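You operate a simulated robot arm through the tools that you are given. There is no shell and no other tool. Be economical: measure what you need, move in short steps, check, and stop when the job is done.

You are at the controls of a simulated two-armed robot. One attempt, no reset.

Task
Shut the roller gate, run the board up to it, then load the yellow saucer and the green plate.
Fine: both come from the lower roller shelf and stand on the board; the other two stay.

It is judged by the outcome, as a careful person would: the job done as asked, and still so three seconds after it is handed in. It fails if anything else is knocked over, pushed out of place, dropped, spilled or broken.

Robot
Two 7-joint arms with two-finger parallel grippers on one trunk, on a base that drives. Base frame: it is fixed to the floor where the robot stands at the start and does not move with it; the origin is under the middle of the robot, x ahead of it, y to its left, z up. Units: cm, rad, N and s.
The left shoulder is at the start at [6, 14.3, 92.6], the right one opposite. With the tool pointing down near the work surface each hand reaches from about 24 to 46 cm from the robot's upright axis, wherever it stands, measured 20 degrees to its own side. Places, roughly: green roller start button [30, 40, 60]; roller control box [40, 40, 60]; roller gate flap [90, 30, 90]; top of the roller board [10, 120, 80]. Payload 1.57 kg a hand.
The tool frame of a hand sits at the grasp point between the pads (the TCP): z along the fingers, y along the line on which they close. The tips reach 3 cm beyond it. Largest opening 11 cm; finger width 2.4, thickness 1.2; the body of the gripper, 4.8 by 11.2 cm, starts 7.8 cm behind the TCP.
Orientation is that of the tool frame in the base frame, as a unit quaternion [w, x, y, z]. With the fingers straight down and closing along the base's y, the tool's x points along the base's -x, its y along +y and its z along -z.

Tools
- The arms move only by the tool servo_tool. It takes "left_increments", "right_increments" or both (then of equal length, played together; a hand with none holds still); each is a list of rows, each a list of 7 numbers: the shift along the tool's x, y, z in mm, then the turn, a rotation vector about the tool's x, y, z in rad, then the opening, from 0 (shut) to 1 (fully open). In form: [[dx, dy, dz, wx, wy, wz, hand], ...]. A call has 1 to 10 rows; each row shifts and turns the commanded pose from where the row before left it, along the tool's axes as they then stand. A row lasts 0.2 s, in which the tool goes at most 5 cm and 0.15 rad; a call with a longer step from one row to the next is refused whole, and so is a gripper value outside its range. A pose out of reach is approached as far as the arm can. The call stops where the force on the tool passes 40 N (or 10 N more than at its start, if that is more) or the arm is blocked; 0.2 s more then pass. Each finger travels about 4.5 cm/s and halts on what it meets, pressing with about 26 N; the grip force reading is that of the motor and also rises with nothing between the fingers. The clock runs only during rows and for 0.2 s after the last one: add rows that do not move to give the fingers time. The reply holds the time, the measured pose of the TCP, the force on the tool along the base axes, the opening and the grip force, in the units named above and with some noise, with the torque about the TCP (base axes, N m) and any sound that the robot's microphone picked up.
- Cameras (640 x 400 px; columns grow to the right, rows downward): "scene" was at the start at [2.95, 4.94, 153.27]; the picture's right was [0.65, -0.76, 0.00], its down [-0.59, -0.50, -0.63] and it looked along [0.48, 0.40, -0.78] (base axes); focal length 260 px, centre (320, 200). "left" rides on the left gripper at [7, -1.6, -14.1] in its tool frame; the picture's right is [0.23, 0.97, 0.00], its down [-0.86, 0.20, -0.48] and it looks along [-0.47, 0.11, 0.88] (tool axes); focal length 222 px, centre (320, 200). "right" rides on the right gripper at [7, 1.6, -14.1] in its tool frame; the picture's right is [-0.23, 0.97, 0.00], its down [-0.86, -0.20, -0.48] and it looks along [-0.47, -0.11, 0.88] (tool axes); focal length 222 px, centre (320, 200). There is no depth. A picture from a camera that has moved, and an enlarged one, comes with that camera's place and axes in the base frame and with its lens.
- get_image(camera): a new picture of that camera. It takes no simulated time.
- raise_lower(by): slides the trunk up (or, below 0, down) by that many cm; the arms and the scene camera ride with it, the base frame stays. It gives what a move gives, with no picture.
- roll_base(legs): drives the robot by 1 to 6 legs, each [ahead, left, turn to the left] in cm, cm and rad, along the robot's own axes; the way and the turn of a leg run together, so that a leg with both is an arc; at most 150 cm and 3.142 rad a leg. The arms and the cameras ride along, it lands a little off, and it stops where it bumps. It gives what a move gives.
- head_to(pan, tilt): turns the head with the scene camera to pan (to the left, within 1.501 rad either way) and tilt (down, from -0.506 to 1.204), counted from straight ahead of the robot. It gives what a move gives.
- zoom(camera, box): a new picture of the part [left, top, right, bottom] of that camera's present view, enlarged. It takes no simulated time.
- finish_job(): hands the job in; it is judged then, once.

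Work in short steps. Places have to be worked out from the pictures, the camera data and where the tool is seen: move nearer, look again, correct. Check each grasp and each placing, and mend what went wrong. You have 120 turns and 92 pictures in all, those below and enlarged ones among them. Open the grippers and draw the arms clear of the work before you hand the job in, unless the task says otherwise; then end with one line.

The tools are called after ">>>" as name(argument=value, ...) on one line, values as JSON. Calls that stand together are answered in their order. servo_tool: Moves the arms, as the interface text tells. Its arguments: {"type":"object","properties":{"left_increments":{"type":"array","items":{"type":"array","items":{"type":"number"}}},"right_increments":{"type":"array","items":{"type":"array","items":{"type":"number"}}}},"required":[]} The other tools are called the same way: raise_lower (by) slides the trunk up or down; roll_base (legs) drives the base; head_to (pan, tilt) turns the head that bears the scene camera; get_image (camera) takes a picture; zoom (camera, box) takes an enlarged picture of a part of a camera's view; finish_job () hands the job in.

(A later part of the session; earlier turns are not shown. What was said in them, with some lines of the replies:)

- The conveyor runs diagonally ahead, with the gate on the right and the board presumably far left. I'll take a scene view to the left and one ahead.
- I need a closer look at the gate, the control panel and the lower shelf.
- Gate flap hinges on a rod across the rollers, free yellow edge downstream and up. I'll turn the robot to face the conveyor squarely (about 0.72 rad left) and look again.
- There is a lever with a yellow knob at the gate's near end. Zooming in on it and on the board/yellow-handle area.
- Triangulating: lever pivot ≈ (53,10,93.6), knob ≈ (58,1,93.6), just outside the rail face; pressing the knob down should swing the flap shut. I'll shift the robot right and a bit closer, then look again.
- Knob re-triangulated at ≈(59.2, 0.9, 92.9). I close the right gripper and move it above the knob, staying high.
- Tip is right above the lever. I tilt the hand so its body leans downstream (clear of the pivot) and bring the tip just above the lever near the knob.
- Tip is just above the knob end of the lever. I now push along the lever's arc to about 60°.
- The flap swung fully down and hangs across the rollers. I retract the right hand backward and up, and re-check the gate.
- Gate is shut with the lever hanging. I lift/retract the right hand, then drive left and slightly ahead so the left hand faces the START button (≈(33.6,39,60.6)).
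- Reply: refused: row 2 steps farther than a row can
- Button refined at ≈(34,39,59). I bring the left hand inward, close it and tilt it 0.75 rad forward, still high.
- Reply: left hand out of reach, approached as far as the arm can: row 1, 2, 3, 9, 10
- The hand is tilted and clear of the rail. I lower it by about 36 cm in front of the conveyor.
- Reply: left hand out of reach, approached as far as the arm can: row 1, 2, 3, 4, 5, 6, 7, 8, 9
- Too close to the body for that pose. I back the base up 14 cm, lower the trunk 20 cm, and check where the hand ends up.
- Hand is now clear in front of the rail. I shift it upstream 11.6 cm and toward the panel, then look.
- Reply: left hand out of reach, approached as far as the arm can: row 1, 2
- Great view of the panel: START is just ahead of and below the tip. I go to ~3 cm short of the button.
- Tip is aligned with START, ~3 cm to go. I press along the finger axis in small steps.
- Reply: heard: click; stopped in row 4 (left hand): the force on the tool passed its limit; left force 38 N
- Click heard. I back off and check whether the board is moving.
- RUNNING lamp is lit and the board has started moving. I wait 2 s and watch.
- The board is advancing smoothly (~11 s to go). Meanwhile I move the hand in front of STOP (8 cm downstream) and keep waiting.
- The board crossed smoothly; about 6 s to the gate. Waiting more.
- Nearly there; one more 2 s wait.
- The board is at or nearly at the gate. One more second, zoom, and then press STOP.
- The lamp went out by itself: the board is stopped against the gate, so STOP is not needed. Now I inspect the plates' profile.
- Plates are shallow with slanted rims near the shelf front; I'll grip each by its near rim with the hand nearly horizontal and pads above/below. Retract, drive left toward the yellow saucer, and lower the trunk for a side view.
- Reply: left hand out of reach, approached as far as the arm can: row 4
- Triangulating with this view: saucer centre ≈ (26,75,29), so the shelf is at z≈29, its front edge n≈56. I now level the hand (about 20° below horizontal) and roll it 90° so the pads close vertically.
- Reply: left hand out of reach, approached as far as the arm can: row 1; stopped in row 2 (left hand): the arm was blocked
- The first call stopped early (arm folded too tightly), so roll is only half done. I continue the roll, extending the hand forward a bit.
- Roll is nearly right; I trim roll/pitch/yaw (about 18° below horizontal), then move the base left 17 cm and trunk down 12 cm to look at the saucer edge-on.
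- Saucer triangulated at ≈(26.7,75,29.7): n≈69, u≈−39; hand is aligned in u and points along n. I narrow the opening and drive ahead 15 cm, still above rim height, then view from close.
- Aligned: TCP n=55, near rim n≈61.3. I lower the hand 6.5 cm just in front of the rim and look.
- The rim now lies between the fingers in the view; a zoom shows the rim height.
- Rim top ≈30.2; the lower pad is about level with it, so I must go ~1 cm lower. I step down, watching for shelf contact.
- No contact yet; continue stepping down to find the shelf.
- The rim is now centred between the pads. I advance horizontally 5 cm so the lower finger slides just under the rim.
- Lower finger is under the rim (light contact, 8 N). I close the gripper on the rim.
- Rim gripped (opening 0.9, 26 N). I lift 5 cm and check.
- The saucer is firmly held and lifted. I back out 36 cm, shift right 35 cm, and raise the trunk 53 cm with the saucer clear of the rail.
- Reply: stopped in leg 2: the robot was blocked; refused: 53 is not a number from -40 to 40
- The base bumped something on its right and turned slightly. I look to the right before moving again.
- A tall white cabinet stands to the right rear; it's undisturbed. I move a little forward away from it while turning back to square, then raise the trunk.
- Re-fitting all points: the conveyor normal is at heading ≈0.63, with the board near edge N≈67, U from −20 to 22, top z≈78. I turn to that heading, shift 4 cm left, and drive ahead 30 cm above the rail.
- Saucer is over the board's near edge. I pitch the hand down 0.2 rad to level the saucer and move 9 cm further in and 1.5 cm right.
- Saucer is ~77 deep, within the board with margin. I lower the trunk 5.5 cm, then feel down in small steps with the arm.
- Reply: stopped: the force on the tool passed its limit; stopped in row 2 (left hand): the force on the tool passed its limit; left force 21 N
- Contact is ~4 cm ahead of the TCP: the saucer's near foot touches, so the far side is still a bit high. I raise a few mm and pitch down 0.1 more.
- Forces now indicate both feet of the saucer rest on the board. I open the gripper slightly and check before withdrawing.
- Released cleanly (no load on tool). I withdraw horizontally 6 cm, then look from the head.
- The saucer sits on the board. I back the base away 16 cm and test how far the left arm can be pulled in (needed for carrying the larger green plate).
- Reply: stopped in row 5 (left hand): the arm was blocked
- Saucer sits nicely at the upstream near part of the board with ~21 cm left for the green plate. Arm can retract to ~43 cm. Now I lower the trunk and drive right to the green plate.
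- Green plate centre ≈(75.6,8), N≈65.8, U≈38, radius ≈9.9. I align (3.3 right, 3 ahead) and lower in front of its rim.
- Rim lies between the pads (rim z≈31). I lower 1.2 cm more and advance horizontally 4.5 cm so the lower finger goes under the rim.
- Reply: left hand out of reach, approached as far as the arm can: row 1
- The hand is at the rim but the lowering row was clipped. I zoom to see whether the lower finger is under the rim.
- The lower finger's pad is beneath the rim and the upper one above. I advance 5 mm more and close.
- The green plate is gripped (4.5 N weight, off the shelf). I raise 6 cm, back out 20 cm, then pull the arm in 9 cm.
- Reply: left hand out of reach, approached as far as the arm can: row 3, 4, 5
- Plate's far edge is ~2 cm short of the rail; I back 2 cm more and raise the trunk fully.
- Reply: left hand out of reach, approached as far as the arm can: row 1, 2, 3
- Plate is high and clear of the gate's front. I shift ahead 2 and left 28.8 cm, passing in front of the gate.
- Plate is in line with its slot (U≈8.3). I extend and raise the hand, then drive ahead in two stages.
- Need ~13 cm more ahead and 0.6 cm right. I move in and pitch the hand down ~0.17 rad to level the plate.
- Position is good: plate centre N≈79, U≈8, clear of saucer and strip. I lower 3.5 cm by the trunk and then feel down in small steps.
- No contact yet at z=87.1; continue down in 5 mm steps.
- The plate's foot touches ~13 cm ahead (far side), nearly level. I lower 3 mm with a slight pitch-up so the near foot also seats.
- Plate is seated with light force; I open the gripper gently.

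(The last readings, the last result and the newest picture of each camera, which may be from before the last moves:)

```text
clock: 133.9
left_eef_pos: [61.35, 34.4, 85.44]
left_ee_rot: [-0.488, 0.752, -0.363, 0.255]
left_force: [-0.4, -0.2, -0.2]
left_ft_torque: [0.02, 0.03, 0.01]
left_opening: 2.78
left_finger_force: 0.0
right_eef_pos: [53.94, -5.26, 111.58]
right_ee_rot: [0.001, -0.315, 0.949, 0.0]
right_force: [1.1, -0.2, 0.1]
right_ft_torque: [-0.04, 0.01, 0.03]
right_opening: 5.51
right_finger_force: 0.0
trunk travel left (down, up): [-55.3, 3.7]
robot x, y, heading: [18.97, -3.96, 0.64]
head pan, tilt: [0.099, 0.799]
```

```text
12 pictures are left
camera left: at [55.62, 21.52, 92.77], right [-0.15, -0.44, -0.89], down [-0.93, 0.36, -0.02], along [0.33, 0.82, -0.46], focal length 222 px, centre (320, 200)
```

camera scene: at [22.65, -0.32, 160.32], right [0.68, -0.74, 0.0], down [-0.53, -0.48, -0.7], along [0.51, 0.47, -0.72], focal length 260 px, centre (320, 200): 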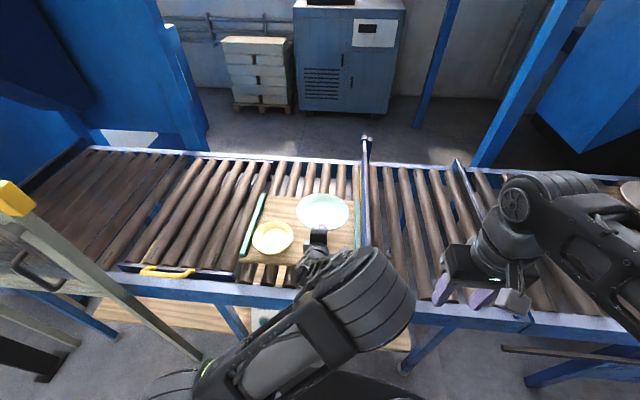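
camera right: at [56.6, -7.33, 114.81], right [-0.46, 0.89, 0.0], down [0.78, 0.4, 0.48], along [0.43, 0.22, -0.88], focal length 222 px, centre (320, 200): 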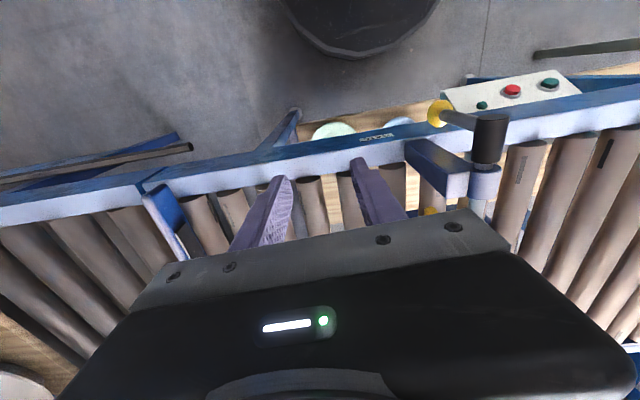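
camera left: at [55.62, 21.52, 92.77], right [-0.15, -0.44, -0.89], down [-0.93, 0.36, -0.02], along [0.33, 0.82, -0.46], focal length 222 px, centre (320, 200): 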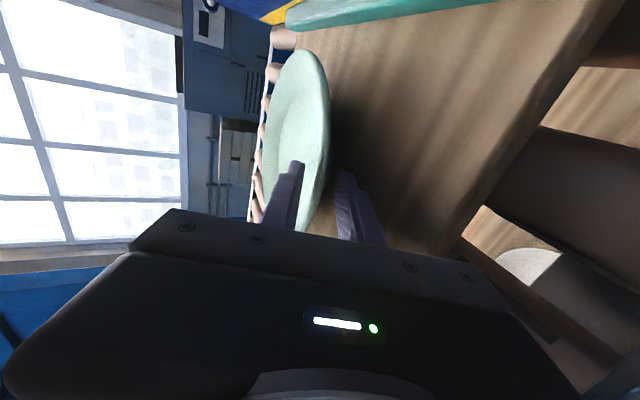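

Released with no load. I withdraw horizontally with the arm, then back the base off.

>>> servo_tool(left_increments=[[0, 3.9, -9.2, 0, 0, 0, 0.25], [0, 3.9, -9.2, 0, 0, 0, 0.25], [0, 5.9, -13.8, 0, 0, 0, 0.25], [0, 5.9, -13.8, 0, 0, 0, 0.25], [0, 5.9, -13.8, 0, 0, 0, 0.25], [0, 0, 0, 0, 0, 0, 0.25]])

>>> roll_base(legs=[[-22, 0, 0]])

>>> get_image(camera="scene")

>>> zoom(camera="scene", box=[230, 90, 430, 260])

```text
clock: 135.3
left_eef_pos: [56.21, 30.31, 85.53]
left_ee_rot: [-0.488, 0.752, -0.363, 0.255]
left_force: [0.0, 0.2, 0.0]
left_ft_torque: [-0.01, 0.0, -0.01]
left_opening: 2.71
left_finger_force: 0.0
right_eef_pos: [53.91, -5.22, 111.66]
right_ee_rot: [-0.001, -0.314, 0.949, 0.0]
right_force: [-0.4, -0.4, -0.2]
right_ft_torque: [0.0, 0.02, 0.0]
right_opening: 5.5
right_finger_force: 0.0
trunk travel left (down, up): [-55.3, 3.7]
robot x, y, heading: [19.19, -4.32, 0.64]
head pan, tilt: [0.099, 0.799]
```

```text
clock: 137.0
left_eef_pos: [38.78, 17.19, 85.52]
left_ee_rot: [-0.487, 0.752, -0.364, 0.256]
left_force: [0.1, -1.0, 0.1]
left_ft_torque: [-0.02, -0.01, -0.02]
left_opening: 2.77
left_finger_force: 0.2
right_eef_pos: [36.24, -18.47, 111.74]
right_ee_rot: [0.0, -0.314, 0.95, -0.001]
right_force: [0.3, -0.4, 0.0]
right_ft_torque: [0.02, -0.01, -0.02]
right_opening: 5.51
right_finger_force: 0.1
trunk travel left (down, up): [-55.3, 3.7]
robot x, y, heading: [1.28, -17.17, 0.639]
head pan, tilt: [0.099, 0.799]
```

```text
11 pictures are left
camera scene: at [4.96, -13.49, 156.83], right [0.67, -0.74, 0.0], down [-0.53, -0.48, -0.7], along [0.52, 0.47, -0.72], focal length 260 px, centre (320, 200)
```

scene: 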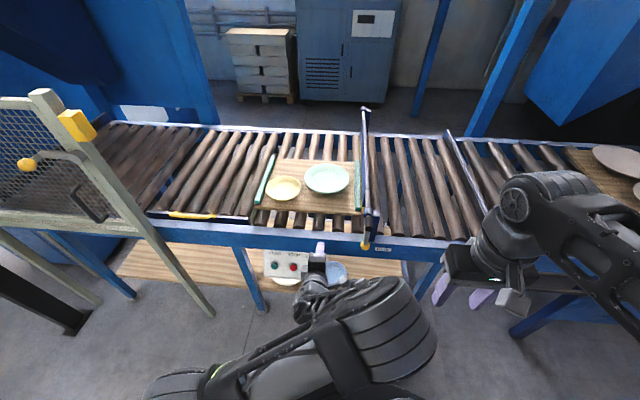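

```text
2.35 times, centred on (330, 175) of scene
camera zoom: at [4.96, -13.49, 156.83], right [0.67, -0.74, 0.0], down [-0.53, -0.48, -0.7], along [0.52, 0.47, -0.72], focal length 613 px, centre (296, 259)
```

zoom: 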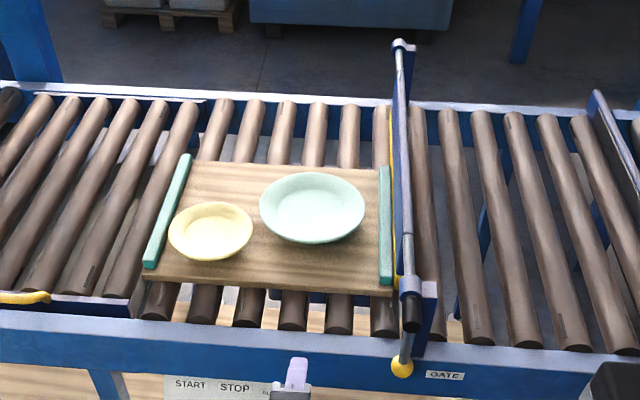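

Both dishes stand on the board, which is against the shut gate. I open both grippers, pull back a little more and check the other two plates on the shelf.

>>> servo_tool(left_increments=[[0, 0, 0, 0, 0, 0, 0.5], [0, 0, 0, 0, 0, 0, 0.8], [0, 0, 0, 0, 0, 0, 1], [0, 0, 0, 0, 0, 0, 1], [0, 0, 0, 0, 0, 0, 1]], right_increments=[[0, 0, 0, 0, 0, 0, 0.7], [0, 0, 0, 0, 0, 0, 0.9], [0, 0, 0, 0, 0, 0, 1], [0, 0, 0, 0, 0, 0, 1], [0, 0, 0, 0, 0, 0, 1]])

>>> roll_base(legs=[[-7, 0, 0]])

>>> get_image(camera="scene")

>>> zoom(camera="scene", box=[330, 90, 410, 220])

```text
clock: 138.2
left_eef_pos: [38.72, 17.22, 85.59]
left_ee_rot: [-0.487, 0.751, -0.365, 0.256]
left_force: [0.4, 0.0, -0.1]
left_ft_torque: [0.01, -0.02, -0.01]
left_opening: 10.99
left_finger_force: 0.1
right_eef_pos: [36.36, -18.44, 111.74]
right_ee_rot: [0.0, -0.313, 0.95, 0.0]
right_force: [0.2, 0.0, -0.5]
right_ft_torque: [-0.02, -0.03, -0.03]
right_opening: 11.02
right_finger_force: 0.1
trunk travel left (down, up): [-55.3, 3.7]
robot x, y, heading: [1.28, -16.95, 0.639]
head pan, tilt: [0.099, 0.799]
```

```text
clock: 139.2
left_eef_pos: [33.05, 12.96, 85.55]
left_ee_rot: [-0.488, 0.751, -0.363, 0.256]
left_force: [0.2, 0.2, -0.6]
left_ft_torque: [-0.02, -0.03, 0.03]
left_opening: 11.01
left_finger_force: 0.1
right_eef_pos: [30.47, -22.7, 111.78]
right_ee_rot: [0.002, -0.314, 0.95, 0.0]
right_force: [-0.5, 0.1, 0.3]
right_ft_torque: [-0.01, -0.02, 0.03]
right_opening: 10.98
right_finger_force: 0.1
trunk travel left (down, up): [-55.3, 3.7]
robot x, y, heading: [-4.16, -21.29, 0.644]
head pan, tilt: [0.099, 0.799]
```

```text
9 pictures are left
camera scene: at [-0.8, -17.76, 156.83], right [0.67, -0.74, 0.0], down [-0.53, -0.48, -0.7], along [0.52, 0.47, -0.72], focal length 260 px, centre (320, 200)
```

scene: 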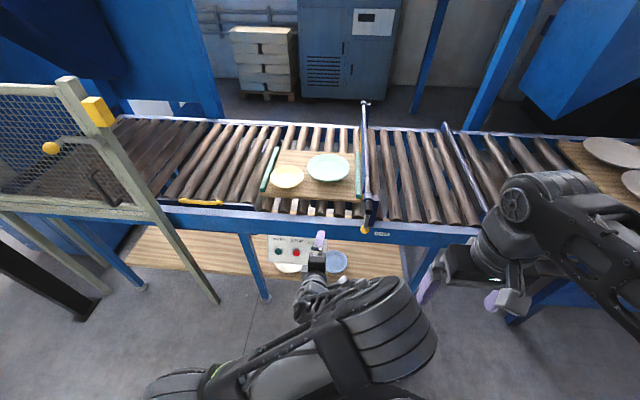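

```text
3.08 times, centred on (370, 155) of scene
camera zoom: at [-0.8, -17.76, 156.83], right [0.67, -0.74, 0.0], down [-0.53, -0.48, -0.7], along [0.52, 0.47, -0.72], focal length 801 px, centre (166, 338)
```

zoom: 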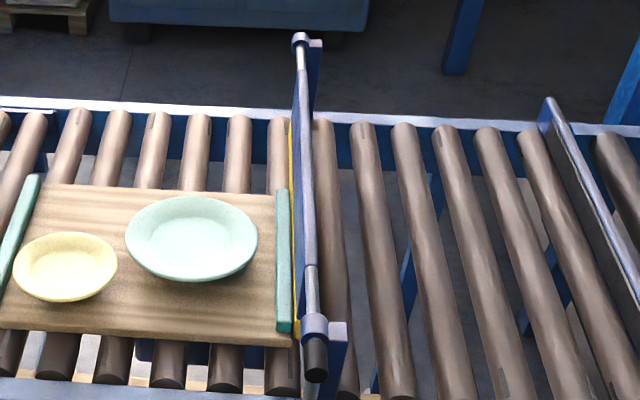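

The board is against the shut gate with the saucer and the plate both flat on it, the white and blue plates are still on the shelf, and the arms are clear with the grippers open. I hand the job in.

>>> finish_job()

```text
The job is handed in.
```

The gate is shut, the board is run up against it, and the yellow saucer and green plate stand on the board. The white and blue plates stayed on the lower shelf. While backing out with the saucer, the base bumped the tall white cabinet behind it on the right; in a picture taken right after, the cabinet looked undisturbed.
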